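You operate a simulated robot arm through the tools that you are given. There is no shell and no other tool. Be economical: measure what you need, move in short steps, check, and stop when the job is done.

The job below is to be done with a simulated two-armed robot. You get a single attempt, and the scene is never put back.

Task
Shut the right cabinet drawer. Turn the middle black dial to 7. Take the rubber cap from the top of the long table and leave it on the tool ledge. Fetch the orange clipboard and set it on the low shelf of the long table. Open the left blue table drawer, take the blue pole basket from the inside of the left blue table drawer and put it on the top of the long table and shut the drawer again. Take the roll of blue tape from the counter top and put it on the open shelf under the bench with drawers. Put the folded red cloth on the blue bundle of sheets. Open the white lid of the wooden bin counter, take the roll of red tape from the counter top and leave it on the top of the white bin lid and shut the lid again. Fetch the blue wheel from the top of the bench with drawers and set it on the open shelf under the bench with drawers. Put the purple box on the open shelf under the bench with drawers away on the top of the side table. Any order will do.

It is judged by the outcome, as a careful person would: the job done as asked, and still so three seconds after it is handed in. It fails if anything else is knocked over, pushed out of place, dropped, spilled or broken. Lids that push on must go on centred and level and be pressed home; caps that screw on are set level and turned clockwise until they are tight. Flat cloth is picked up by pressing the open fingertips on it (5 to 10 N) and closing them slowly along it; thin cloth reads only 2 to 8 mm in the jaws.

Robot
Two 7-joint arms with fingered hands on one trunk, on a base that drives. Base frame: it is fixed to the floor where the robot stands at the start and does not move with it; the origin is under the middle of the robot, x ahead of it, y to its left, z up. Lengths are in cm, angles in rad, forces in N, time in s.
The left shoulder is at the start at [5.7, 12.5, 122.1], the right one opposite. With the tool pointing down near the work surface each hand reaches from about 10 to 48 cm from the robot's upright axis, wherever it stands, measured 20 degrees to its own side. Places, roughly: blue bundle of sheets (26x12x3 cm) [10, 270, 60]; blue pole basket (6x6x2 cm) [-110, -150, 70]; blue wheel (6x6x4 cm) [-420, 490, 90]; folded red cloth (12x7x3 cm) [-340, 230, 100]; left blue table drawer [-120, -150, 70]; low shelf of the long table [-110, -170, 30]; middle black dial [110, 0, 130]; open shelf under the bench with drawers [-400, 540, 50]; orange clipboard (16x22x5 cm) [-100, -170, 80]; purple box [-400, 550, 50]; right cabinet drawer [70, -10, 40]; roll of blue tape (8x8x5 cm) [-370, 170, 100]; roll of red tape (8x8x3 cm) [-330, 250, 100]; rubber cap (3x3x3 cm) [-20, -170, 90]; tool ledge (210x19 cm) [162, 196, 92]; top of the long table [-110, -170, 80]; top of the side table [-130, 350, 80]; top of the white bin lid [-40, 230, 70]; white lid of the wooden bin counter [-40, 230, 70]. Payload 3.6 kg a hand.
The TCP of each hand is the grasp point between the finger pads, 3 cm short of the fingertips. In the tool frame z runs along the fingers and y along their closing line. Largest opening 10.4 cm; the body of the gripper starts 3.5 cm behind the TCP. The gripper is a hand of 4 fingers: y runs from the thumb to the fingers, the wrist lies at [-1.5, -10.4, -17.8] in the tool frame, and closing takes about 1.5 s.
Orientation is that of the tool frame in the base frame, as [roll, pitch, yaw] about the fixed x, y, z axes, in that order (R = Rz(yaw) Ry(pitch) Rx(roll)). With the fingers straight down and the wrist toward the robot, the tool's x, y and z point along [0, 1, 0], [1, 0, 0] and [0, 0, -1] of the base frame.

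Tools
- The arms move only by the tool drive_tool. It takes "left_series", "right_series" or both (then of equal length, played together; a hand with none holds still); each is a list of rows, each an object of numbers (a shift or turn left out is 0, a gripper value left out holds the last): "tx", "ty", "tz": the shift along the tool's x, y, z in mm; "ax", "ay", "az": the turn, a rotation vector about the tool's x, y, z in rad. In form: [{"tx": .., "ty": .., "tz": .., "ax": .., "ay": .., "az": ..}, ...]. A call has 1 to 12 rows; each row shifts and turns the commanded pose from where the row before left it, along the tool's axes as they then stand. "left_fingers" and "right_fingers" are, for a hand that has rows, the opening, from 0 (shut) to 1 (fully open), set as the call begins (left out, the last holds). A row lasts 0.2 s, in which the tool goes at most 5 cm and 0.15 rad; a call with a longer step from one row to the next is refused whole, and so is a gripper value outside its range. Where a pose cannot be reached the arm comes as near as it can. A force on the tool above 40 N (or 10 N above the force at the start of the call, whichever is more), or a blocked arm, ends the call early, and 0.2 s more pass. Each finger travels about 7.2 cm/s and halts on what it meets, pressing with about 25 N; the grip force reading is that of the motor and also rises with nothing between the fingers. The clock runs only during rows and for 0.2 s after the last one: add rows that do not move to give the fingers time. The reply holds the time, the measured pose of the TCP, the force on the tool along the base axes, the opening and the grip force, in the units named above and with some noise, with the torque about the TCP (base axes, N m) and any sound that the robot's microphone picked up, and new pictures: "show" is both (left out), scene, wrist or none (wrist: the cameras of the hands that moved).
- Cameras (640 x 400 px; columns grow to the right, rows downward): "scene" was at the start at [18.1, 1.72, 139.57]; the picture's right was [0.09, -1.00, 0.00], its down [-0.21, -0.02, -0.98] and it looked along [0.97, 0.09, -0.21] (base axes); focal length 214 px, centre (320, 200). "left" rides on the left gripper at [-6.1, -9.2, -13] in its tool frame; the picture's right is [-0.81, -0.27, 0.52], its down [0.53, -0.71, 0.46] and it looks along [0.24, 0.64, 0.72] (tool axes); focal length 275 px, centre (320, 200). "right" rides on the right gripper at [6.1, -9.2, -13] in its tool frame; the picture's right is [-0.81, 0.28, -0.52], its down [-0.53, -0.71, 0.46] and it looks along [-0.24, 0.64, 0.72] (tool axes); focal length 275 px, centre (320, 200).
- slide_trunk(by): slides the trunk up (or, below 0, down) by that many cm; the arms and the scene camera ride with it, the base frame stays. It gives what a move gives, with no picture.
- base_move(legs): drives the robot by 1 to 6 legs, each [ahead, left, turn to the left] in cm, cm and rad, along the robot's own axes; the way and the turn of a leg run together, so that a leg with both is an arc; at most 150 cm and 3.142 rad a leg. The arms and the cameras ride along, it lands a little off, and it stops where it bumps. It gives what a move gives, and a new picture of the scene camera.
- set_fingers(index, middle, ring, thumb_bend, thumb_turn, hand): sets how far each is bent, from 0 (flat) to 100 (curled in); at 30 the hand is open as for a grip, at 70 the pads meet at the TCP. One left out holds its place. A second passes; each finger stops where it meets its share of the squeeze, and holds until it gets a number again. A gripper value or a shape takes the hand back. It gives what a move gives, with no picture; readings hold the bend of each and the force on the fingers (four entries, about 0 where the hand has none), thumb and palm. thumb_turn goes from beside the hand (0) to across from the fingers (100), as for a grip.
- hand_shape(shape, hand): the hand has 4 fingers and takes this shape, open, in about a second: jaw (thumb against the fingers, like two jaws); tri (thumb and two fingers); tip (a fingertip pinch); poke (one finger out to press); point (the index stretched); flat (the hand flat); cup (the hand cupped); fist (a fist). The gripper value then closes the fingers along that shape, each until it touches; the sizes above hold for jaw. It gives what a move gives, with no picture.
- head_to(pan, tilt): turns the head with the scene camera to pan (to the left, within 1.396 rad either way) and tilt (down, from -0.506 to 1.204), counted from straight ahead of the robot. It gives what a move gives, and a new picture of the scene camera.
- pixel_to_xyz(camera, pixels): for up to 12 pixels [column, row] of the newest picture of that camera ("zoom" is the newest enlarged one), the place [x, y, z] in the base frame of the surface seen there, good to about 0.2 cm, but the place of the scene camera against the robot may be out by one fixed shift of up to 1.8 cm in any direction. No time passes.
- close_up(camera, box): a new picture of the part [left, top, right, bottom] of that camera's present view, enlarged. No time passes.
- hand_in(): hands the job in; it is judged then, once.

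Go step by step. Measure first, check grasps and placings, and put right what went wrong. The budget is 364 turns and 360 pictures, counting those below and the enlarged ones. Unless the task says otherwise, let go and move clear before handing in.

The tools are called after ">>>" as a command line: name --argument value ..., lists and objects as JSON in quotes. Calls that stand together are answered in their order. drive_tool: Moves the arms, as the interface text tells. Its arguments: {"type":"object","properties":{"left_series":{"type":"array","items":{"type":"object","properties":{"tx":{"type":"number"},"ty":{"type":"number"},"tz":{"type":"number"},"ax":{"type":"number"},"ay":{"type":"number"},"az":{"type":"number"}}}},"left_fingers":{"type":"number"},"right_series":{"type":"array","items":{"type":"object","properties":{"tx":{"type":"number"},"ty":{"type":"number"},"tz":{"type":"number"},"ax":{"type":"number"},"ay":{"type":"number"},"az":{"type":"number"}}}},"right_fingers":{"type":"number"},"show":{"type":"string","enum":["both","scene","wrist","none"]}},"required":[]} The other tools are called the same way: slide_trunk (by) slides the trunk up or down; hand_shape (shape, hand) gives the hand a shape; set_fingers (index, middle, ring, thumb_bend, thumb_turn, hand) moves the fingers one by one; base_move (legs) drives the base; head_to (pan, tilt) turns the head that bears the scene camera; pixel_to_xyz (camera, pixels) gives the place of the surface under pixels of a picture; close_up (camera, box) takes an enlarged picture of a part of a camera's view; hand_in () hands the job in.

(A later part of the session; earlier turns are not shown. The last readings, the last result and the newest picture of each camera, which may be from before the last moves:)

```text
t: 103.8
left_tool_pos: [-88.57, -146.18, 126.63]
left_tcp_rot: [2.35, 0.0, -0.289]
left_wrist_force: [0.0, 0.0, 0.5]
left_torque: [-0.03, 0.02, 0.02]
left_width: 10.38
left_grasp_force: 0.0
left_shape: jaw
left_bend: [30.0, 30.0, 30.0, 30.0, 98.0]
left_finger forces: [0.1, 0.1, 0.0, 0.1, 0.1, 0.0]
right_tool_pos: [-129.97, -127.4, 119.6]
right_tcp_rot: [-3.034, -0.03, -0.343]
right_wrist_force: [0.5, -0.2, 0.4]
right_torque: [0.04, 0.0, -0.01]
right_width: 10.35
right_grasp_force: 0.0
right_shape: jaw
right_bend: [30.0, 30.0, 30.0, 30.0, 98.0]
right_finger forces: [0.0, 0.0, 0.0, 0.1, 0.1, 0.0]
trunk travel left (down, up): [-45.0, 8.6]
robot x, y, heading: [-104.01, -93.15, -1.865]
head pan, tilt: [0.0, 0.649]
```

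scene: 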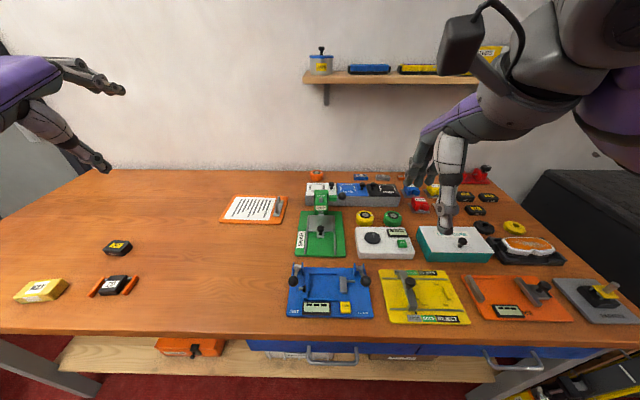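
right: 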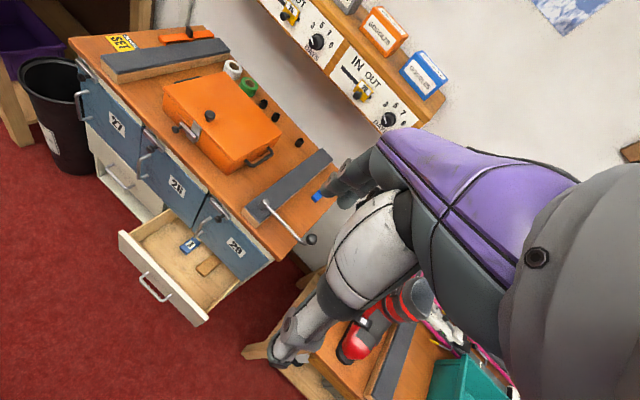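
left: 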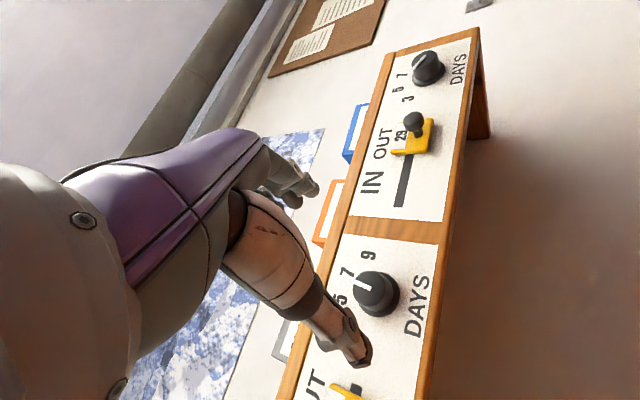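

The way ahead is clear above the table; I'll close another 11 cm.

>>> base_move --legs '[[11, 0, 0]]'

>>> close_up --camera "left" --box '[0, 0, 640, 400]'

```text
t: 105.0
left_tool_pos: [-91.71, -156.56, 126.45]
left_tcp_rot: [2.35, 0.001, -0.292]
left_wrist_force: [-0.7, 0.1, -0.9]
left_torque: [-0.03, -0.04, -0.02]
left_width: 10.37
left_grasp_force: 0.1
left_shape: jaw
left_bend: [30.0, 30.0, 30.0, 30.0, 98.0]
left_finger forces: [0.0, 0.0, 0.0, 0.1, 0.0, 0.1]
right_tool_pos: [-133.02, -137.78, 119.66]
right_tcp_rot: [-3.034, -0.027, -0.341]
right_wrist_force: [0.0, -0.6, -0.6]
right_torque: [0.01, 0.01, -0.04]
right_width: 10.38
right_grasp_force: 0.0
right_shape: jaw
right_bend: [30.0, 30.0, 30.0, 30.0, 98.0]
right_finger forces: [0.1, 0.0, 0.1, 0.0, 0.0, 0.0]
trunk travel left (down, up): [-45.0, 8.6]
robot x, y, heading: [-107.58, -103.9, -1.857]
head pan, tilt: [0.0, 0.649]
```

scene: 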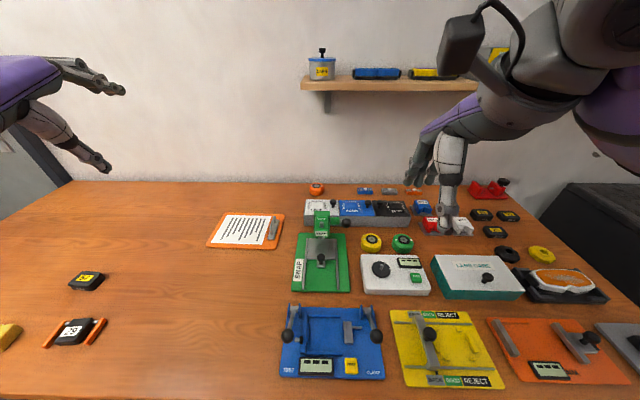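

```text
1.00 times, centred on (320, 200) of left (not enlarged: the box is as wide or as high as the picture)
```

zoom: 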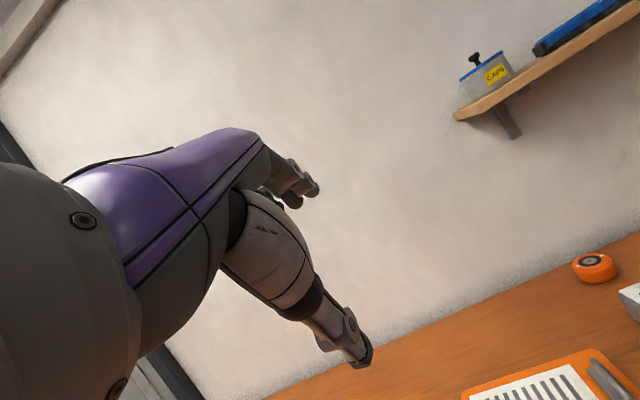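

No bump at 24 cm from the edge. Measuring the clip from both cameras.

>>> pixel_to_xyz --camera "left" --pixels '[[600, 370], [610, 385], [622, 393], [565, 370], [500, 390], [480, 370]]'

>>> pixel_to_xyz --camera "scene" --pixels '[[272, 230], [275, 218], [270, 240], [207, 243], [269, 249], [220, 211], [284, 215], [180, 260]]'

>>> close_up --camera "scene" --box '[190, 195, 310, 265]'

```text
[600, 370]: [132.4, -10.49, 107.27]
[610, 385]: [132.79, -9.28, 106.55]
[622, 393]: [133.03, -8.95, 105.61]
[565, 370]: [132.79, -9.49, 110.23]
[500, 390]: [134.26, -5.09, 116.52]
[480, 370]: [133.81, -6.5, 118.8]
```

```text
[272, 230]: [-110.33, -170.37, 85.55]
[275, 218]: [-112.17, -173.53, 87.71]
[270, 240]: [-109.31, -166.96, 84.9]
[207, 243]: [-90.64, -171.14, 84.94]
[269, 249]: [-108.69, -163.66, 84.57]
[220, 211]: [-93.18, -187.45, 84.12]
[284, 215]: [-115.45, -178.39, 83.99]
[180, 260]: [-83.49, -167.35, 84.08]
```

```text
5.33 times, centred on (250, 230) of scene
```

zoom: 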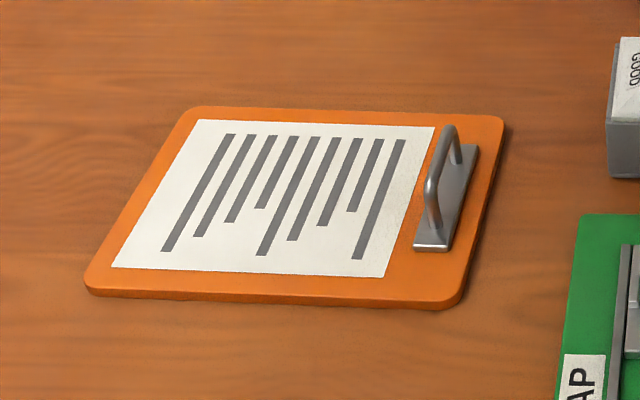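

The clip is a loop handle about 4 cm high, running front-to-back. I'll bring the left hand forward and down above the board to see how far the arm reaches.

>>> drive_tool --left_series '[{"tx": -17.5, "ty": -10, "tz": 37}, {"tx": -17.5, "ty": -10, "tz": 37}, {"tx": -17.5, "ty": -10, "tz": 37}, {"tx": -17.5, "ty": -10, "tz": 37}, {"tx": -17.5, "ty": -10, "tz": 37}, {"tx": -17.5, "ty": -10, "tz": 37}, {"tx": -17.5, "ty": -10, "tz": 37}, {"tx": -17.5, "ty": -10, "tz": 37}, {}]' --show "both"

```text
t: 107.0
left_tool_pos: [-109.35, -167.38, 100.0]
left_tcp_rot: [2.35, -0.001, -0.291]
left_wrist_force: [0.0, 0.6, -0.2]
left_torque: [0.01, -0.03, 0.0]
left_width: 10.37
left_grasp_force: 0.1
left_shape: jaw
left_bend: [30.0, 30.0, 30.0, 30.0, 98.0]
left_finger forces: [0.0, 0.0, 0.0, 0.0, 0.0, 0.0]
right_tool_pos: [-133.02, -137.69, 119.81]
right_tcp_rot: [-3.034, -0.028, -0.341]
right_wrist_force: [0.5, 0.8, -0.3]
right_torque: [-0.01, 0.01, 0.06]
right_width: 10.38
right_grasp_force: 0.1
right_shape: jaw
right_bend: [30.0, 30.0, 30.0, 30.0, 98.0]
right_finger forces: [0.0, 0.1, 0.1, 0.1, 0.0, 0.1]
trunk travel left (down, up): [-45.0, 8.6]
robot x, y, heading: [-107.66, -103.26, -1.861]
head pan, tilt: [0.0, 0.649]
```

scene: 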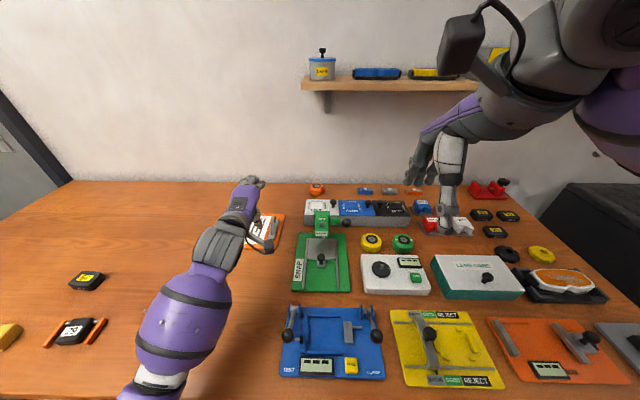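
left: 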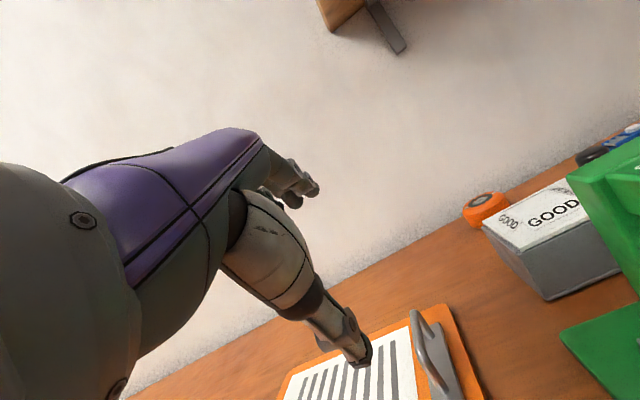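

Reached 61 cm ahead without complaint. Now measure the loop in the wrist view (around (430,350)).

>>> pixel_to_xyz --camera "left" --pixels '[[414, 313], [424, 335], [436, 365], [445, 388], [452, 350], [300, 370], [470, 385], [520, 300]]'

>>> close_up --camera "left" --box '[340, 280, 520, 400]'

```text
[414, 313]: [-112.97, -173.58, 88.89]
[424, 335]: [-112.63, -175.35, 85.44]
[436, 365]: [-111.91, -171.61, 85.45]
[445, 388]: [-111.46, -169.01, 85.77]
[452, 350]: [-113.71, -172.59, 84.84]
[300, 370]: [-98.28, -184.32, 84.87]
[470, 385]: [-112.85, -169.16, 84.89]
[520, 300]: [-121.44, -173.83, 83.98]
```

```text
3.33 times, centred on (430, 340) of left
```

zoom: 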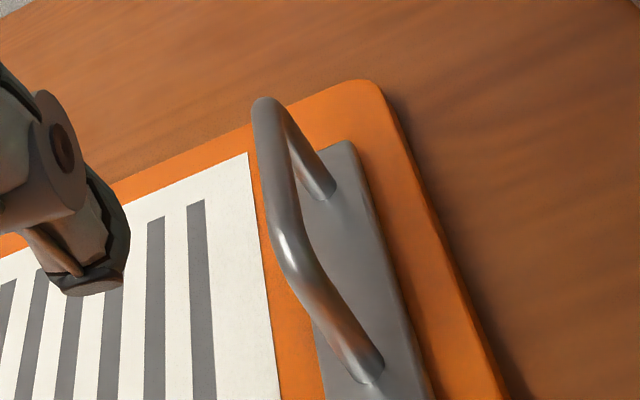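

>>> pixel_to_xyz --camera "zoom" --pixels '[[268, 110], [270, 150], [280, 200], [292, 250], [330, 310], [365, 365], [325, 185]]'

```text
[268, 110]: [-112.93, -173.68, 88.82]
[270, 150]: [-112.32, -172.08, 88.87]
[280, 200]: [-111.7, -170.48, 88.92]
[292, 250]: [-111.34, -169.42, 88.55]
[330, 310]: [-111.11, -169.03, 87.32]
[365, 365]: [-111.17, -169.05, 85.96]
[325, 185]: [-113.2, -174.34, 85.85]
```

The loop's top bar runs from (−113,−174) to (−111.3,−169.4) at z≈88.9. I'll grip it lengthwise and drag the board nearer; first checking neighbours' clearances.

>>> pixel_to_xyz --camera "scene" --pixels '[[293, 291], [297, 235], [281, 375], [287, 308], [103, 285], [105, 320]]'

>>> base_move --legs '[[4, 0, 0]]'

```text
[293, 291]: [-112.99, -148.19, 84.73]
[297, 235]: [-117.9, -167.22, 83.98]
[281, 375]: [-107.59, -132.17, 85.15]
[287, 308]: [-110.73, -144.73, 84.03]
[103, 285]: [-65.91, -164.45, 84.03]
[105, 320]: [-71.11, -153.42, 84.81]
```

```text
t: 107.9
left_tool_pos: [-110.58, -171.18, 100.1]
left_tcp_rot: [2.351, 0.0, -0.29]
left_wrist_force: [-0.4, -0.5, -0.8]
left_torque: [-0.03, -0.01, 0.0]
left_width: 10.37
left_grasp_force: 0.1
left_shape: jaw
left_bend: [30.0, 30.0, 30.0, 30.0, 98.0]
left_finger forces: [0.0, 0.0, 0.1, 0.0, 0.1, 0.0]
right_tool_pos: [-134.2, -141.7, 119.61]
right_tcp_rot: [-3.033, -0.027, -0.343]
right_wrist_force: [0.0, -0.3, 0.5]
right_torque: [0.01, -0.01, 0.01]
right_width: 10.39
right_grasp_force: 0.0
right_shape: jaw
right_bend: [30.0, 30.0, 30.0, 30.0, 98.0]
right_finger forces: [0.1, 0.1, 0.0, 0.0, 0.1, 0.0]
trunk travel left (down, up): [-45.0, 8.6]
robot x, y, heading: [-108.6, -107.81, -1.868]
head pan, tilt: [0.0, 0.649]
```

scene: 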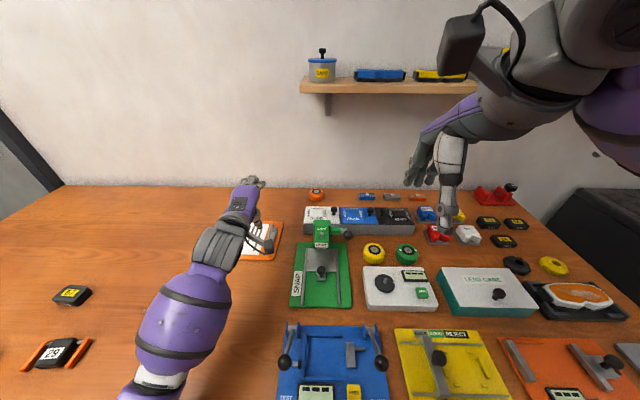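

The 45° tilt would make the thumb hit the board, so I want near-vertical fingers. Lowering the shoulder to wrist height gives more reach: raise the hand, lower the trunk 12 cm, then tilt the fingers down.

>>> drive_tool --left_series '[{"ty": 30, "tz": -30}, {"ty": 30, "tz": -30}, {"ty": 30, "tz": -30}, {"ty": 10, "tz": -10}, {}]' --show "none"

>>> slide_trunk --by -12

>>> drive_tool --left_series '[{"ax": 0.14}, {"ax": 0.14}, {"ax": 0.14}, {"ax": 0.14}, {"ax": 0.14}, {}]' --show "wrist"

```text
t: 109.1
left_tool_pos: [-110.42, -171.09, 114.19]
left_tcp_rot: [2.349, 0.001, -0.291]
left_wrist_force: [0.2, 0.2, -0.1]
left_torque: [0.0, 0.01, -0.01]
left_width: 10.37
left_grasp_force: 0.1
left_shape: jaw
left_bend: [30.0, 30.0, 30.0, 30.0, 98.0]
left_finger forces: [0.0, 0.0, 0.0, 0.1, 0.1, 0.0]
right_tool_pos: [-134.19, -141.55, 119.64]
right_tcp_rot: [-3.035, -0.028, -0.342]
right_wrist_force: [-0.9, 0.3, -0.7]
right_torque: [0.0, -0.01, 0.04]
right_width: 10.4
right_grasp_force: 0.1
right_shape: jaw
right_bend: [30.0, 30.0, 30.0, 30.0, 98.0]
right_finger forces: [0.0, 0.1, 0.1, 0.1, 0.0, 0.0]
trunk travel left (down, up): [-45.0, 8.6]
robot x, y, heading: [-108.62, -107.49, -1.862]
head pan, tilt: [0.0, 0.649]
```

```text
t: 110.5
left_tool_pos: [-107.91, -165.77, 114.81]
left_tcp_rot: [2.14, -0.024, -0.252]
left_wrist_force: [-0.1, 1.2, 0.4]
left_torque: [0.03, 0.0, 0.01]
left_width: 10.37
left_grasp_force: 0.0
left_shape: jaw
left_bend: [30.0, 30.0, 30.0, 30.0, 98.0]
left_finger forces: [0.0, 0.0, 0.0, 0.0, 0.0, 0.0]
right_tool_pos: [-132.84, -135.91, 109.73]
right_tcp_rot: [-3.071, -0.04, -0.329]
right_wrist_force: [-0.1, -0.2, -0.4]
right_torque: [-0.03, -0.05, -0.01]
right_width: 10.4
right_grasp_force: 0.1
right_shape: jaw
right_bend: [30.0, 30.0, 30.0, 30.0, 98.0]
right_finger forces: [0.0, 0.0, 0.1, 0.0, 0.0, 0.1]
trunk travel left (down, up): [-33.8, 19.8]
robot x, y, heading: [-107.94, -105.12, -1.849]
head pan, tilt: [0.0, 0.649]
stopped: the arm was blocked; the commanded pose is now the measured one
```

```text
t: 111.8
left_tool_pos: [-108.73, -170.8, 111.69]
left_tcp_rot: [2.89, -0.015, -0.262]
left_wrist_force: [-0.1, 0.2, -0.1]
left_torque: [-0.03, -0.01, 0.04]
left_width: 10.38
left_grasp_force: 0.1
left_shape: jaw
left_bend: [30.0, 30.0, 30.0, 30.0, 98.0]
left_finger forces: [0.1, 0.1, 0.1, 0.1, 0.0, 0.0]
right_tool_pos: [-133.31, -140.63, 108.5]
right_tcp_rot: [-3.037, -0.029, -0.332]
right_wrist_force: [0.5, -0.1, 0.2]
right_torque: [0.02, 0.0, -0.01]
right_width: 10.39
right_grasp_force: 0.1
right_shape: jaw
right_bend: [30.0, 30.0, 30.0, 30.0, 98.0]
right_finger forces: [0.0, 0.1, 0.0, 0.1, 0.0, 0.0]
trunk travel left (down, up): [-33.8, 19.8]
robot x, y, heading: [-108.37, -106.19, -1.853]
head pan, tilt: [0.0, 0.649]
```

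left: 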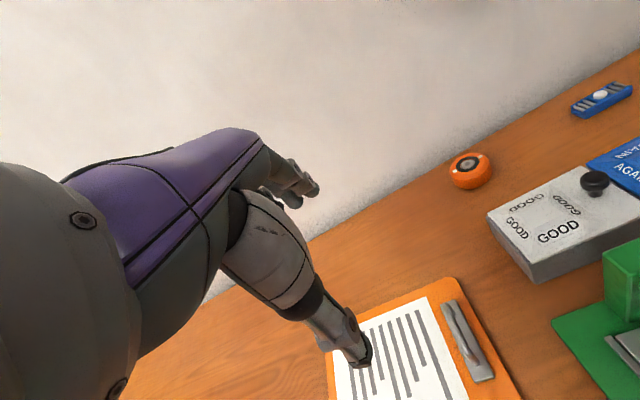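

The slide stopped because the left arm touched the table edge. I'll look at the scene to see the elbow and whether anything shifted.

>>> head_to --pan 0.35 --tilt 0.95

```text
t: 112.7
left_tool_pos: [-108.77, -170.86, 111.88]
left_tcp_rot: [2.887, -0.015, -0.263]
left_wrist_force: [0.0, -0.3, 0.3]
left_torque: [0.02, 0.0, 0.01]
left_width: 10.39
left_grasp_force: 0.0
left_shape: jaw
left_bend: [30.0, 30.0, 30.0, 30.0, 98.0]
left_finger forces: [0.0, 0.0, 0.1, 0.0, 0.1, 0.0]
right_tool_pos: [-133.26, -140.63, 108.53]
right_tcp_rot: [-3.037, -0.029, -0.333]
right_wrist_force: [-1.0, 0.1, -0.5]
right_torque: [0.0, -0.02, -0.02]
right_width: 10.4
right_grasp_force: 0.0
right_shape: jaw
right_bend: [30.0, 30.0, 30.0, 30.0, 98.0]
right_finger forces: [0.1, 0.0, 0.0, 0.0, 0.0, 0.0]
trunk travel left (down, up): [-33.8, 19.8]
robot x, y, heading: [-108.02, -106.41, -1.854]
head pan, tilt: [0.351, 0.949]
```

scene: 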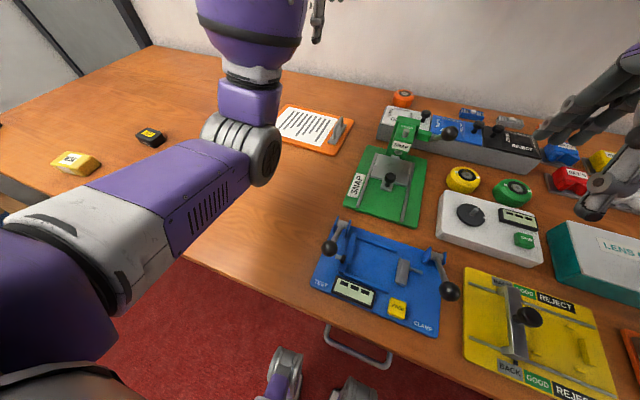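

The elbow hangs low over the table. I'll raise the trunk 6 cm, then bring the hand down while the forearm levels out, watching forces.

>>> slide_trunk --by 6

>>> drive_tool --left_series '[{"tz": 30, "ty": -7}, {"tz": 30, "ty": -7}, {"tz": 30, "ty": -7}, {"tz": 30, "ty": -7}, {"tz": 20, "ty": -5}, {}]' --show "both"

```text
t: 113.7
left_tool_pos: [-108.7, -170.94, 117.73]
left_tcp_rot: [2.889, -0.016, -0.263]
left_wrist_force: [0.0, 0.7, 0.7]
left_torque: [0.01, 0.01, 0.01]
left_width: 10.38
left_grasp_force: 0.1
left_shape: jaw
left_bend: [30.0, 30.0, 30.0, 30.0, 98.0]
left_finger forces: [0.1, 0.1, 0.1, 0.1, 0.0, 0.0]
right_tool_pos: [-133.25, -140.73, 114.51]
right_tcp_rot: [-3.039, -0.029, -0.332]
right_wrist_force: [-0.6, 0.8, -0.5]
right_torque: [-0.01, 0.03, 0.04]
right_width: 10.4
right_grasp_force: 0.2
right_shape: jaw
right_bend: [30.0, 30.0, 30.0, 30.0, 98.0]
right_finger forces: [0.1, 0.0, 0.1, 0.0, 0.1, 0.0]
trunk travel left (down, up): [-39.8, 13.8]
robot x, y, heading: [-108.37, -106.29, -1.849]
head pan, tilt: [0.351, 0.949]
```

```text
t: 115.1
left_tool_pos: [-108.63, -171.18, 103.26]
left_tcp_rot: [2.886, -0.015, -0.262]
left_wrist_force: [-0.1, -1.2, 0.0]
left_torque: [-0.05, 0.04, -0.04]
left_width: 10.4
left_grasp_force: 0.2
left_shape: jaw
left_bend: [30.0, 30.0, 30.0, 30.0, 98.0]
left_finger forces: [0.1, 0.1, 0.0, 0.0, 0.0, 0.0]
right_tool_pos: [-133.22, -140.69, 114.68]
right_tcp_rot: [-3.037, -0.03, -0.334]
right_wrist_force: [-0.3, -0.8, -0.4]
right_torque: [0.02, 0.01, -0.01]
right_width: 10.4
right_grasp_force: 0.0
right_shape: jaw
right_bend: [30.0, 30.0, 30.0, 30.0, 98.0]
right_finger forces: [0.1, 0.1, 0.1, 0.0, 0.1, 0.1]
trunk travel left (down, up): [-39.8, 13.8]
robot x, y, heading: [-108.39, -106.48, -1.854]
head pan, tilt: [0.351, 0.949]
```

scene: 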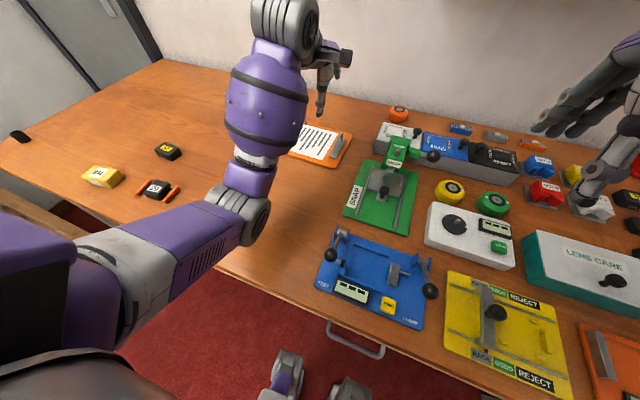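
left: 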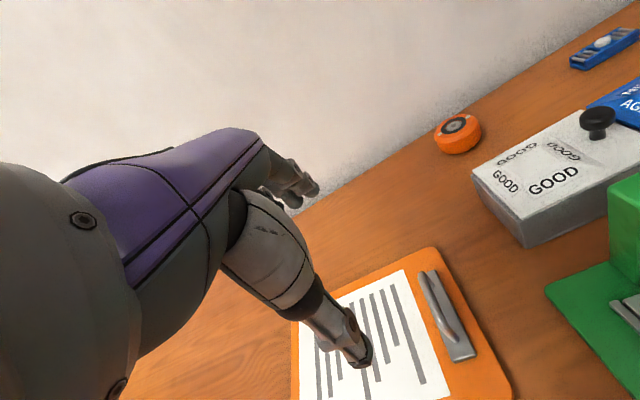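

Elbow clear. The loop is at about (440,305) in the wrist view; I'll straighten the hand, shift right 3 cm, and come down to about 5 cm above grasp height.

>>> drive_tool --left_series '[{"ax": 0.1, "tx": -16}, {"ax": 0.1, "tx": -16}, {"tz": 30, "ty": 5}, {"tz": 30, "ty": 5}, {"tz": 30, "ty": 5}, {}]' --show "both"

>>> close_up --camera "left" --box '[260, 200, 560, 400]'

```text
t: 116.5
left_tool_pos: [-112.14, -172.19, 94.33]
left_tcp_rot: [3.088, -0.015, -0.263]
left_wrist_force: [0.4, 0.1, 0.3]
left_torque: [-0.02, 0.03, -0.02]
left_width: 10.4
left_grasp_force: 0.0
left_shape: jaw
left_bend: [30.0, 30.0, 30.0, 30.0, 98.0]
left_finger forces: [0.0, 0.1, 0.0, 0.0, 0.0, 0.1]
right_tool_pos: [-133.28, -140.58, 114.64]
right_tcp_rot: [-3.037, -0.029, -0.332]
right_wrist_force: [-0.4, 0.4, -0.3]
right_torque: [-0.04, -0.03, -0.01]
right_width: 10.4
right_grasp_force: 0.0
right_shape: jaw
right_bend: [30.0, 30.0, 30.0, 30.0, 98.0]
right_finger forces: [0.0, 0.1, 0.0, 0.0, 0.1, 0.0]
trunk travel left (down, up): [-39.8, 13.8]
robot x, y, heading: [-108.71, -106.19, -1.854]
head pan, tilt: [0.351, 0.949]
```

scene: 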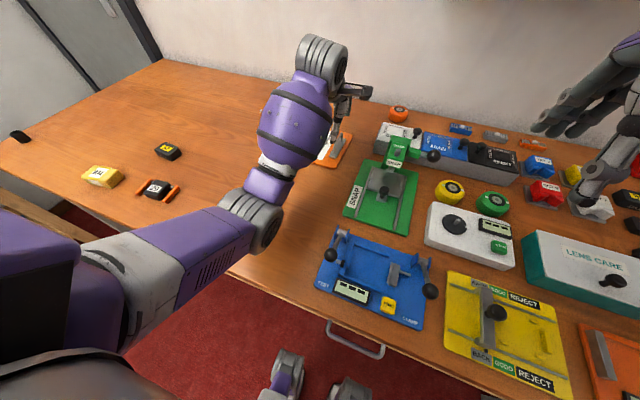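
left: 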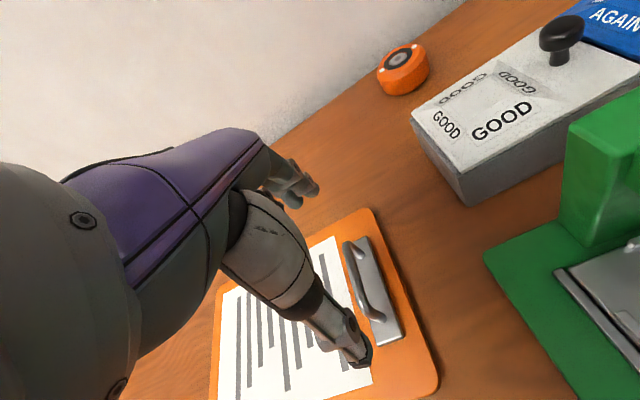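

```text
2.00 times, centred on (410, 300) of left
```

zoom: 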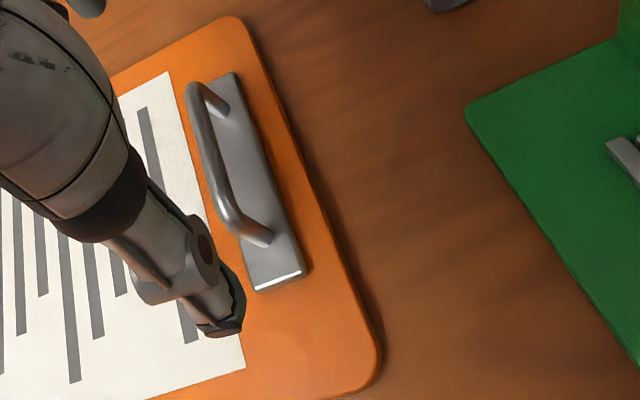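

>>> pixel_to_xyz --camera "zoom" --pixels '[[191, 92], [202, 140], [215, 180], [232, 215], [262, 238], [220, 105], [300, 272]]'

```text
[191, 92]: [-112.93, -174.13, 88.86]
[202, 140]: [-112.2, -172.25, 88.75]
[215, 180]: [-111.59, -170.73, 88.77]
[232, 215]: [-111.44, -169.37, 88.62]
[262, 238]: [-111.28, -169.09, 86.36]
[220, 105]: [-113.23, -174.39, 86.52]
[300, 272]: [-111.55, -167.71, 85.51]
```

Loop centre (−112.1,−171.7), almost under the TCP. Lower 5.2 cm and close.

>>> drive_tool --left_series '[{"tz": 20, "ty": -3}, {"tz": 20}, {"tz": 12}, {}]' --show "none"

>>> drive_tool --left_series '[{}, {}, {}, {}, {}, {}, {}]' --left_fingers 0 --show "wrist"

```text
t: 117.5
left_tool_pos: [-112.23, -172.26, 89.2]
left_tcp_rot: [3.087, -0.014, -0.264]
left_wrist_force: [0.6, 0.0, -0.1]
left_torque: [-0.01, -0.03, 0.03]
left_width: 10.38
left_grasp_force: 0.0
left_shape: jaw
left_bend: [30.0, 30.0, 30.0, 30.0, 98.0]
left_finger forces: [0.1, 0.0, 0.0, 0.1, 0.0, 0.1]
right_tool_pos: [-133.32, -140.71, 114.49]
right_tcp_rot: [-3.036, -0.029, -0.333]
right_wrist_force: [-0.2, -0.6, -0.2]
right_torque: [-0.02, 0.0, 0.03]
right_width: 10.38
right_grasp_force: 0.0
right_shape: jaw
right_bend: [30.0, 30.0, 30.0, 30.0, 98.0]
right_finger forces: [0.1, 0.0, 0.0, 0.0, 0.0, 0.0]
trunk travel left (down, up): [-39.8, 13.8]
robot x, y, heading: [-108.36, -106.4, -1.849]
head pan, tilt: [0.351, 0.949]
```

```text
t: 119.1
left_tool_pos: [-112.17, -172.24, 89.27]
left_tcp_rot: [3.087, -0.013, -0.265]
left_wrist_force: [-0.2, 0.8, 0.2]
left_torque: [-0.04, -0.02, -0.03]
left_width: 3.64
left_grasp_force: 24.6
left_shape: jaw
left_bend: [73.0, 70.0, 66.0, 71.0, 100.0]
left_finger forces: [14.7, 1.2, 0.0, 0.0, 18.9, 0.0]
right_tool_pos: [-133.31, -140.6, 114.57]
right_tcp_rot: [-3.037, -0.03, -0.334]
right_wrist_force: [-0.2, 0.1, 0.4]
right_torque: [0.01, 0.0, -0.03]
right_width: 10.4
right_grasp_force: 0.1
right_shape: jaw
right_bend: [30.0, 30.0, 30.0, 30.0, 98.0]
right_finger forces: [0.0, 0.0, 0.0, 0.1, 0.0, 0.0]
trunk travel left (down, up): [-39.8, 13.8]
robot x, y, heading: [-108.12, -106.64, -1.855]
head pan, tilt: [0.351, 0.949]
```

left: 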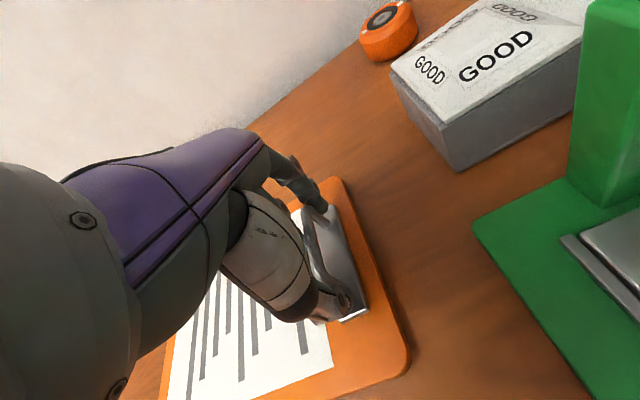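

Gripped lengthwise (19 N). I'll drag the board toward me by backing the base 14 cm.

>>> base_move --legs '[[-8, 2, 0], [-10, 0, 0]]'

```text
t: 120.9
left_tool_pos: [-105.27, -155.43, 89.3]
left_tcp_rot: [3.089, -0.013, -0.264]
left_wrist_force: [-0.2, -0.7, -1.3]
left_torque: [0.04, -0.03, 0.02]
left_width: 1.9
left_grasp_force: 24.9
left_shape: jaw
left_bend: [76.0, 70.0, 66.0, 83.0, 100.0]
left_finger forces: [2.4, 2.9, 0.0, 0.0, 1.8, 0.1]
right_tool_pos: [-126.42, -123.89, 114.49]
right_tcp_rot: [-3.036, -0.029, -0.333]
right_wrist_force: [0.3, 0.1, 0.7]
right_torque: [-0.01, 0.01, -0.01]
right_width: 10.4
right_grasp_force: 0.0
right_shape: jaw
right_bend: [30.0, 30.0, 30.0, 30.0, 98.0]
right_finger forces: [0.1, 0.0, 0.0, 0.0, 0.0, 0.0]
trunk travel left (down, up): [-39.8, 13.8]
robot x, y, heading: [-101.66, -89.54, -1.851]
head pan, tilt: [0.351, 0.949]
```

scene: 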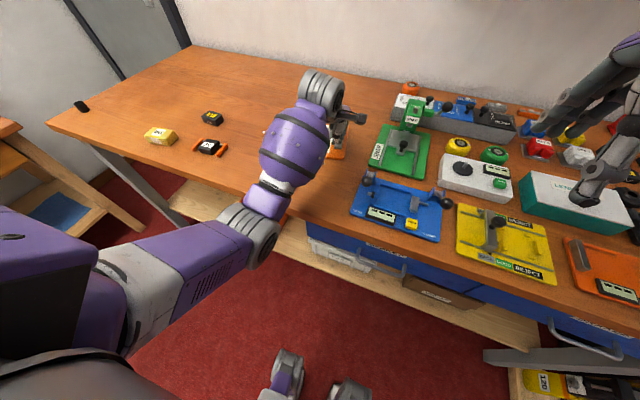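

>>> drive_tool --left_series '[{}]' --show "wrist"

```text
t: 121.3
left_tool_pos: [-105.2, -155.66, 89.07]
left_tcp_rot: [3.089, -0.014, -0.263]
left_wrist_force: [0.5, -0.2, -1.1]
left_torque: [0.02, 0.0, -0.02]
left_width: 1.89
left_grasp_force: 25.4
left_shape: jaw
left_bend: [76.0, 70.0, 66.0, 83.0, 100.0]
left_finger forces: [2.1, 2.8, 0.1, 0.0, 1.7, 0.1]
right_tool_pos: [-126.36, -123.98, 114.44]
right_tcp_rot: [-3.037, -0.029, -0.334]
right_wrist_force: [-0.4, -0.6, 0.0]
right_torque: [-0.01, -0.06, 0.0]
right_width: 10.37
right_grasp_force: 0.1
right_shape: jaw
right_bend: [30.0, 30.0, 30.0, 30.0, 98.0]
right_finger forces: [0.0, 0.0, 0.1, 0.1, 0.0, 0.0]
trunk travel left (down, up): [-39.8, 13.8]
robot x, y, heading: [-101.42, -89.48, -1.853]
head pan, tilt: [0.351, 0.949]
```

left: 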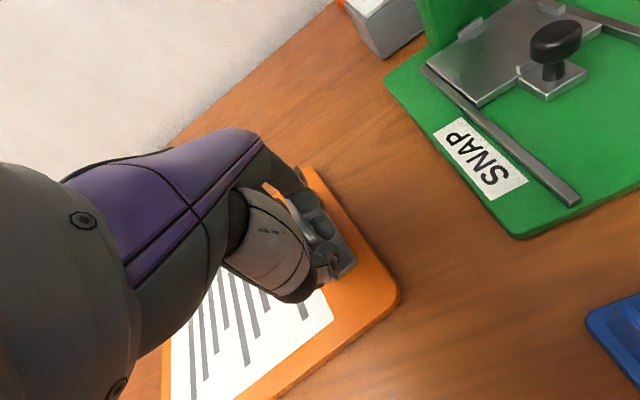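

The board follows. I'll keep dragging so its near edge overhangs the table front by about 6–7 cm, then pinch that edge with a horizontal hand (best for the low shelf).

>>> base_move --legs '[[-12, 0, 0], [-11, 0, 0]]'

>>> drive_tool --left_series '[{}]' --show "wrist"

```text
t: 123.3
left_tool_pos: [-98.79, -133.51, 89.22]
left_tcp_rot: [3.086, -0.016, -0.264]
left_wrist_force: [0.7, -0.5, -1.2]
left_torque: [0.05, -0.02, -0.02]
left_width: 1.86
left_grasp_force: 24.8
left_shape: jaw
left_bend: [76.0, 70.0, 66.0, 83.0, 100.0]
left_finger forces: [2.7, 3.4, 0.0, 0.0, 1.5, 0.0]
right_tool_pos: [-120.06, -102.0, 114.54]
right_tcp_rot: [-3.036, -0.03, -0.333]
right_wrist_force: [-0.2, 0.8, 0.4]
right_torque: [-0.02, 0.05, -0.01]
right_width: 10.39
right_grasp_force: 0.2
right_shape: jaw
right_bend: [30.0, 30.0, 30.0, 30.0, 98.0]
right_finger forces: [0.0, 0.1, 0.0, 0.1, 0.0, 0.1]
trunk travel left (down, up): [-39.8, 13.8]
robot x, y, heading: [-95.3, -67.52, -1.85]
head pan, tilt: [0.351, 0.949]
```

scene: 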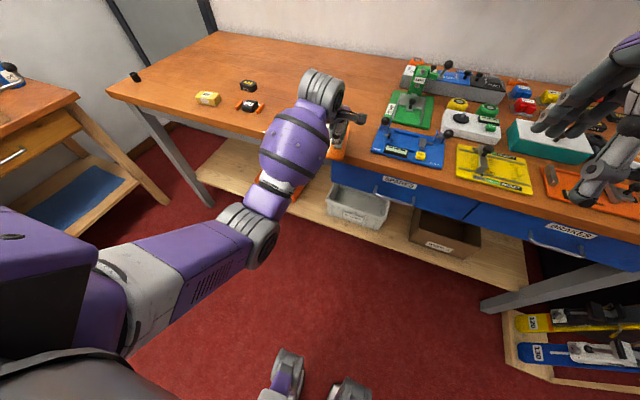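

```text
t: 123.7
left_tool_pos: [-98.87, -133.68, 89.27]
left_tcp_rot: [3.088, -0.014, -0.263]
left_wrist_force: [-0.5, -0.9, -1.2]
left_torque: [0.02, -0.05, -0.01]
left_width: 1.86
left_grasp_force: 25.1
left_shape: jaw
left_bend: [76.0, 70.0, 66.0, 83.0, 100.0]
left_finger forces: [2.7, 3.2, 0.0, 0.1, 1.6, 0.1]
right_tool_pos: [-120.0, -102.06, 114.52]
right_tcp_rot: [-3.037, -0.03, -0.334]
right_wrist_force: [0.2, 0.4, -0.7]
right_torque: [-0.01, -0.04, 0.0]
right_width: 10.41
right_grasp_force: 0.0
right_shape: jaw
right_bend: [30.0, 30.0, 30.0, 30.0, 98.0]
right_finger forces: [0.1, 0.1, 0.0, 0.0, 0.1, 0.1]
trunk travel left (down, up): [-39.8, 13.8]
robot x, y, heading: [-95.18, -68.07, -1.85]
head pan, tilt: [0.351, 0.949]
```

left: 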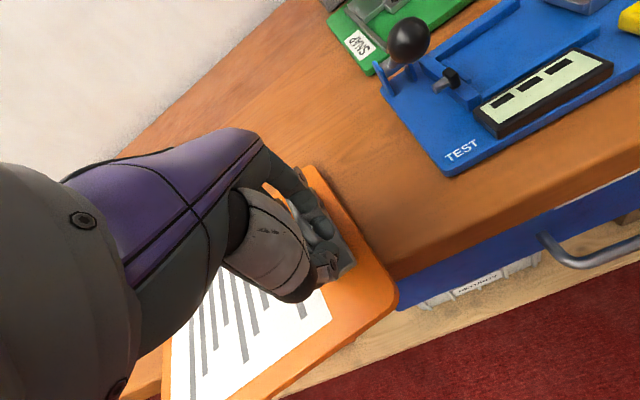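

Board overhangs by ~6 cm. Open, lift off, and look.

>>> drive_tool --left_series '[{}, {}, {}, {}, {}, {}, {"tz": -30}, {"tz": -40}, {"tz": -40}, {"tz": -40}, {}]' --left_fingers 1 --show "wrist"

>>> head_to --pan 0.2 --tilt 0.8

```text
t: 126.1
left_tool_pos: [-98.8, -132.66, 104.06]
left_tcp_rot: [3.088, -0.013, -0.265]
left_wrist_force: [0.7, 0.5, -1.5]
left_torque: [0.06, 0.0, 0.01]
left_width: 10.37
left_grasp_force: 0.0
left_shape: jaw
left_bend: [30.0, 30.0, 30.0, 30.0, 98.0]
left_finger forces: [1.5, 1.3, 0.1, 0.1, 0.0, 0.0]
right_tool_pos: [-120.02, -102.05, 114.54]
right_tcp_rot: [-3.036, -0.031, -0.334]
right_wrist_force: [-0.2, 1.0, -0.4]
right_torque: [-0.04, 0.04, 0.03]
right_width: 10.41
right_grasp_force: 0.0
right_shape: jaw
right_bend: [30.0, 30.0, 30.0, 30.0, 98.0]
right_finger forces: [0.0, 0.1, 0.1, 0.1, 0.1, 0.0]
trunk travel left (down, up): [-39.8, 13.8]
robot x, y, heading: [-95.24, -67.77, -1.848]
head pan, tilt: [0.351, 0.949]
```

left: 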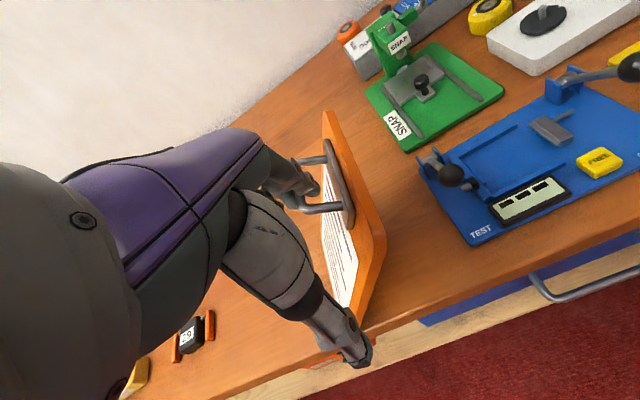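

```text
t: 126.8
left_tool_pos: [-98.81, -132.64, 104.08]
left_tcp_rot: [3.088, -0.013, -0.264]
left_wrist_force: [0.2, 0.6, -0.6]
left_torque: [0.06, -0.02, -0.02]
left_width: 10.37
left_grasp_force: 0.0
left_shape: jaw
left_bend: [30.0, 30.0, 30.0, 30.0, 98.0]
left_finger forces: [1.5, 1.2, 0.0, 0.0, 0.0, 0.0]
right_tool_pos: [-119.99, -102.01, 114.5]
right_tcp_rot: [-3.036, -0.029, -0.335]
right_wrist_force: [0.1, 0.4, -0.3]
right_torque: [0.04, 0.0, -0.01]
right_width: 10.36
right_grasp_force: 0.0
right_shape: jaw
right_bend: [30.0, 30.0, 30.0, 30.0, 98.0]
right_finger forces: [0.0, 0.0, 0.0, 0.0, 0.0, 0.0]
trunk travel left (down, up): [-39.8, 13.8]
robot x, y, heading: [-94.58, -67.66, -1.857]
head pan, tilt: [0.201, 0.799]
```

scene: 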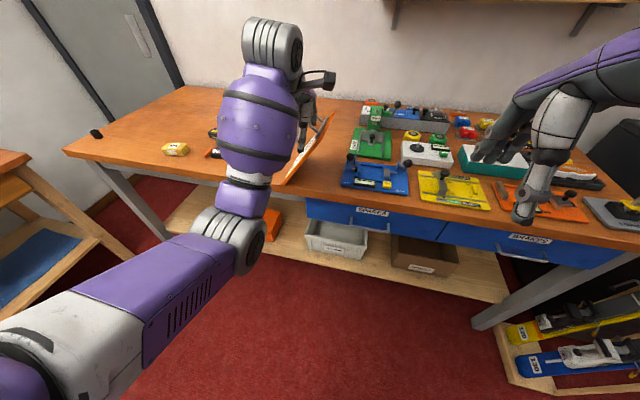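

Opening left the fingers hooked inside the loop, so the board's right end came up with the hand. I'll lower it straight back down by the same path.

>>> drive_tool --left_series '[{"tz": 20}, {"tz": 20}, {"tz": 20}, {"tz": 20}, {"tz": 20}, {"tz": 20}, {"tz": 20}, {"tz": 7}, {}]' --show "both"

>>> close_up --camera "left" --box '[180, 80, 420, 330]'

```text
t: 128.8
left_tool_pos: [-98.92, -133.64, 89.5]
left_tcp_rot: [3.087, -0.016, -0.265]
left_wrist_force: [0.6, 1.3, 1.3]
left_torque: [-0.06, 0.02, 0.0]
left_width: 10.37
left_grasp_force: 0.2
left_shape: jaw
left_bend: [30.0, 30.0, 30.0, 30.0, 98.0]
left_finger forces: [1.2, 0.8, 0.1, 0.0, 0.1, 0.0]
right_tool_pos: [-120.01, -102.0, 114.57]
right_tcp_rot: [-3.035, -0.029, -0.332]
right_wrist_force: [-0.4, -0.4, -0.4]
right_torque: [0.02, 0.0, 0.02]
right_width: 10.35
right_grasp_force: 0.1
right_shape: jaw
right_bend: [30.0, 30.0, 30.0, 30.0, 98.0]
right_finger forces: [0.1, 0.0, 0.1, 0.0, 0.0, 0.0]
trunk travel left (down, up): [-39.8, 13.8]
robot x, y, heading: [-94.89, -67.8, -1.852]
head pan, tilt: [0.201, 0.799]
```

scene: 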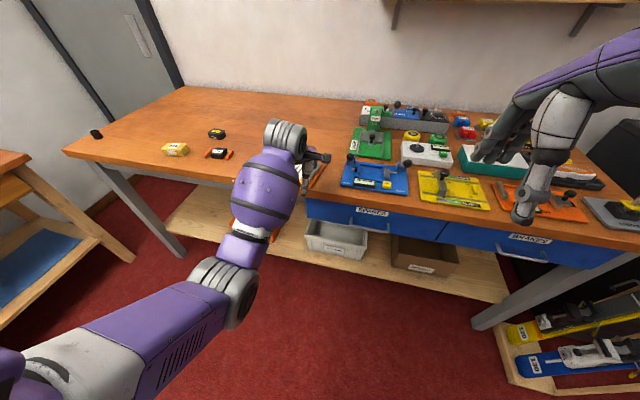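
left: 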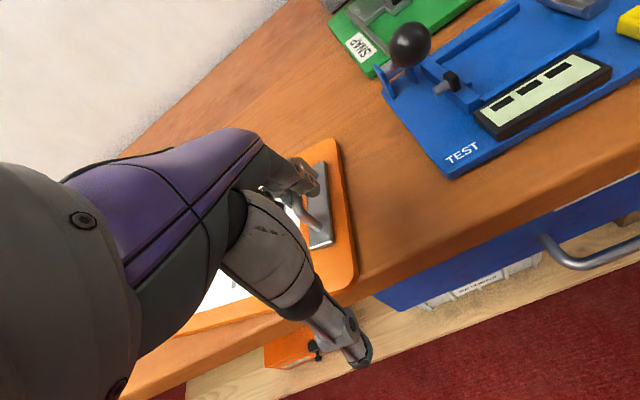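

```text
1.60 times, centred on (300, 205) of left
```

zoom: 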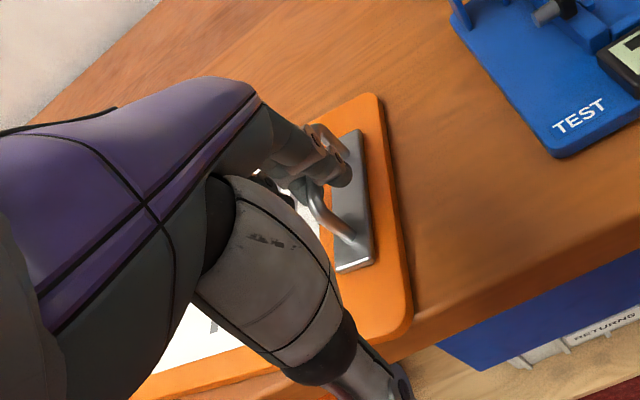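

The board is flat on the table again; the index fingertip sits inside the loop, having come in from the left. I'll ease back 1 cm, slide the hand left out of the loop, then lift slightly and look.

>>> drive_tool --left_series '[{"ty": -6}, {"tx": 15}, {"tx": 15}, {"tx": 15}, {}]' --show "wrist"

>>> close_up --camera "left" --box '[180, 80, 420, 330]'

```text
t: 130.0
left_tool_pos: [-94.35, -134.14, 89.44]
left_tcp_rot: [3.087, -0.014, -0.265]
left_wrist_force: [0.0, 0.5, -1.2]
left_torque: [0.04, -0.01, -0.03]
left_width: 10.36
left_grasp_force: 0.1
left_shape: jaw
left_bend: [30.0, 30.0, 30.0, 30.0, 98.0]
left_finger forces: [1.2, 1.0, 0.1, 0.0, 0.0, 0.1]
right_tool_pos: [-120.11, -102.06, 114.45]
right_tcp_rot: [-3.036, -0.029, -0.333]
right_wrist_force: [-0.3, -0.4, 0.5]
right_torque: [-0.02, -0.01, -0.02]
right_width: 10.39
right_grasp_force: 0.1
right_shape: jaw
right_bend: [30.0, 30.0, 30.0, 30.0, 98.0]
right_finger forces: [0.0, 0.0, 0.0, 0.1, 0.1, 0.0]
trunk travel left (down, up): [-39.8, 13.8]
robot x, y, heading: [-95.17, -67.66, -1.851]
head pan, tilt: [0.201, 0.799]
```

left: 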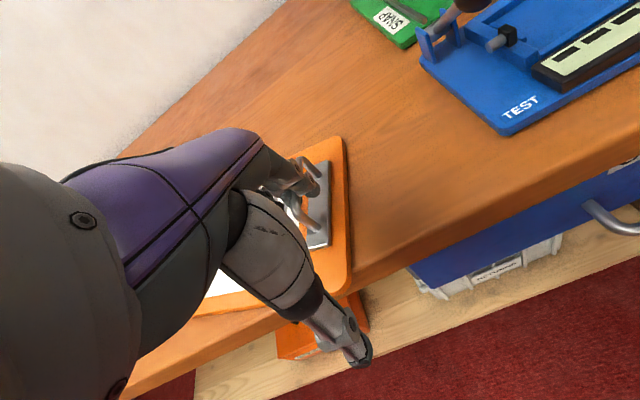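

```text
1.60 times, centred on (300, 205) of left
```

zoom: 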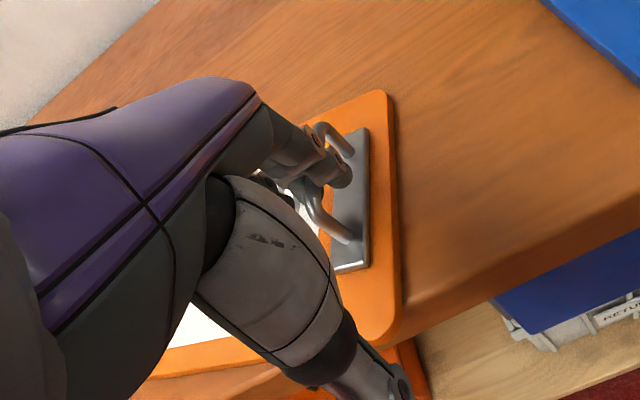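

The board moves with the hand: its bar is wedged between index and middle fingers. I'll curl the index right up to free the bar, then lift gently.

>>> set_fingers --hand "left" --index 100

>>> close_up --camera "left" --box '[180, 80, 420, 330]'

```text
t: 131.0
left_tool_pos: [-94.43, -134.15, 89.6]
left_tcp_rot: [3.086, -0.013, -0.265]
left_wrist_force: [-0.1, 0.3, 0.2]
left_torque: [0.01, -0.03, 0.04]
left_width: 6.56
left_grasp_force: 0.2
left_shape: fingers
left_bend: [100.0, 30.0, 30.0, 30.0, 98.0]
left_finger forces: [0.0, 0.7, 0.0, 0.0, 0.1, 0.0]
right_tool_pos: [-120.11, -101.87, 114.52]
right_tcp_rot: [-3.037, -0.029, -0.332]
right_wrist_force: [0.2, 0.3, 0.1]
right_torque: [0.0, 0.0, 0.02]
right_width: 10.4
right_grasp_force: 0.1
right_shape: jaw
right_bend: [30.0, 30.0, 30.0, 30.0, 98.0]
right_finger forces: [0.0, 0.1, 0.0, 0.0, 0.1, 0.1]
trunk travel left (down, up): [-39.8, 13.8]
robot x, y, heading: [-94.65, -67.85, -1.857]
head pan, tilt: [0.201, 0.799]
```

```text
1.60 times, centred on (300, 205) of left
```

zoom: 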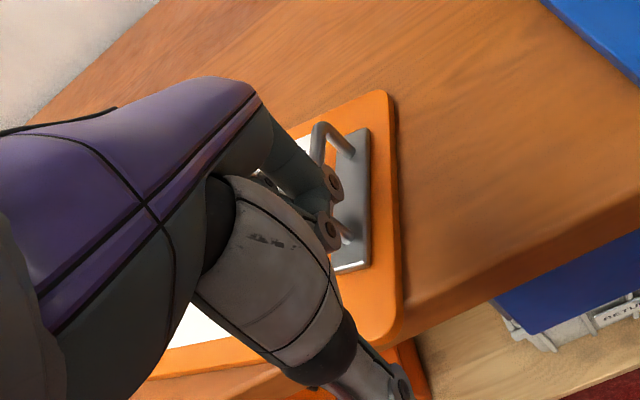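

Index is free (0 N). Ease left 1 cm and lift 3 cm, watching.

>>> drive_tool --left_series '[{"tx": 8}, {"tz": -15}, {"tz": -15}, {"tz": -20}, {}]' --show "wrist"

```text
t: 132.2
left_tool_pos: [-93.51, -134.1, 94.42]
left_tcp_rot: [3.087, -0.014, -0.265]
left_wrist_force: [-0.6, 0.6, 0.3]
left_torque: [0.02, 0.02, 0.0]
left_width: 6.56
left_grasp_force: 0.1
left_shape: fingers
left_bend: [100.0, 30.0, 30.0, 30.0, 98.0]
left_finger forces: [0.0, 0.0, 0.1, 0.0, 0.0, 0.0]
right_tool_pos: [-120.1, -102.07, 114.51]
right_tcp_rot: [-3.036, -0.03, -0.333]
right_wrist_force: [-1.1, 0.9, -0.2]
right_torque: [-0.01, -0.04, -0.05]
right_width: 10.36
right_grasp_force: 0.0
right_shape: jaw
right_bend: [30.0, 30.0, 30.0, 30.0, 98.0]
right_finger forces: [0.0, 0.0, 0.0, 0.0, 0.1, 0.0]
trunk travel left (down, up): [-39.8, 13.8]
robot x, y, heading: [-95.02, -67.88, -1.853]
head pan, tilt: [0.201, 0.799]
```

left: 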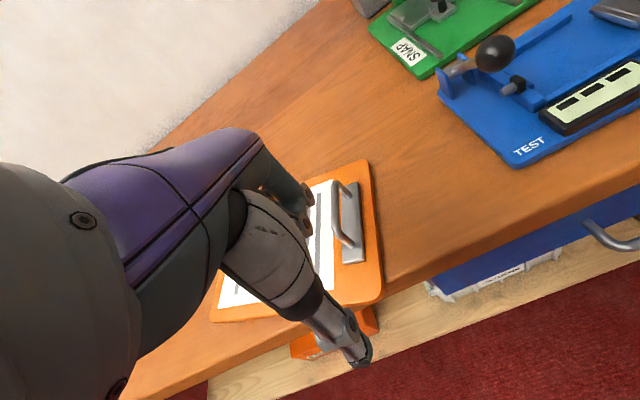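

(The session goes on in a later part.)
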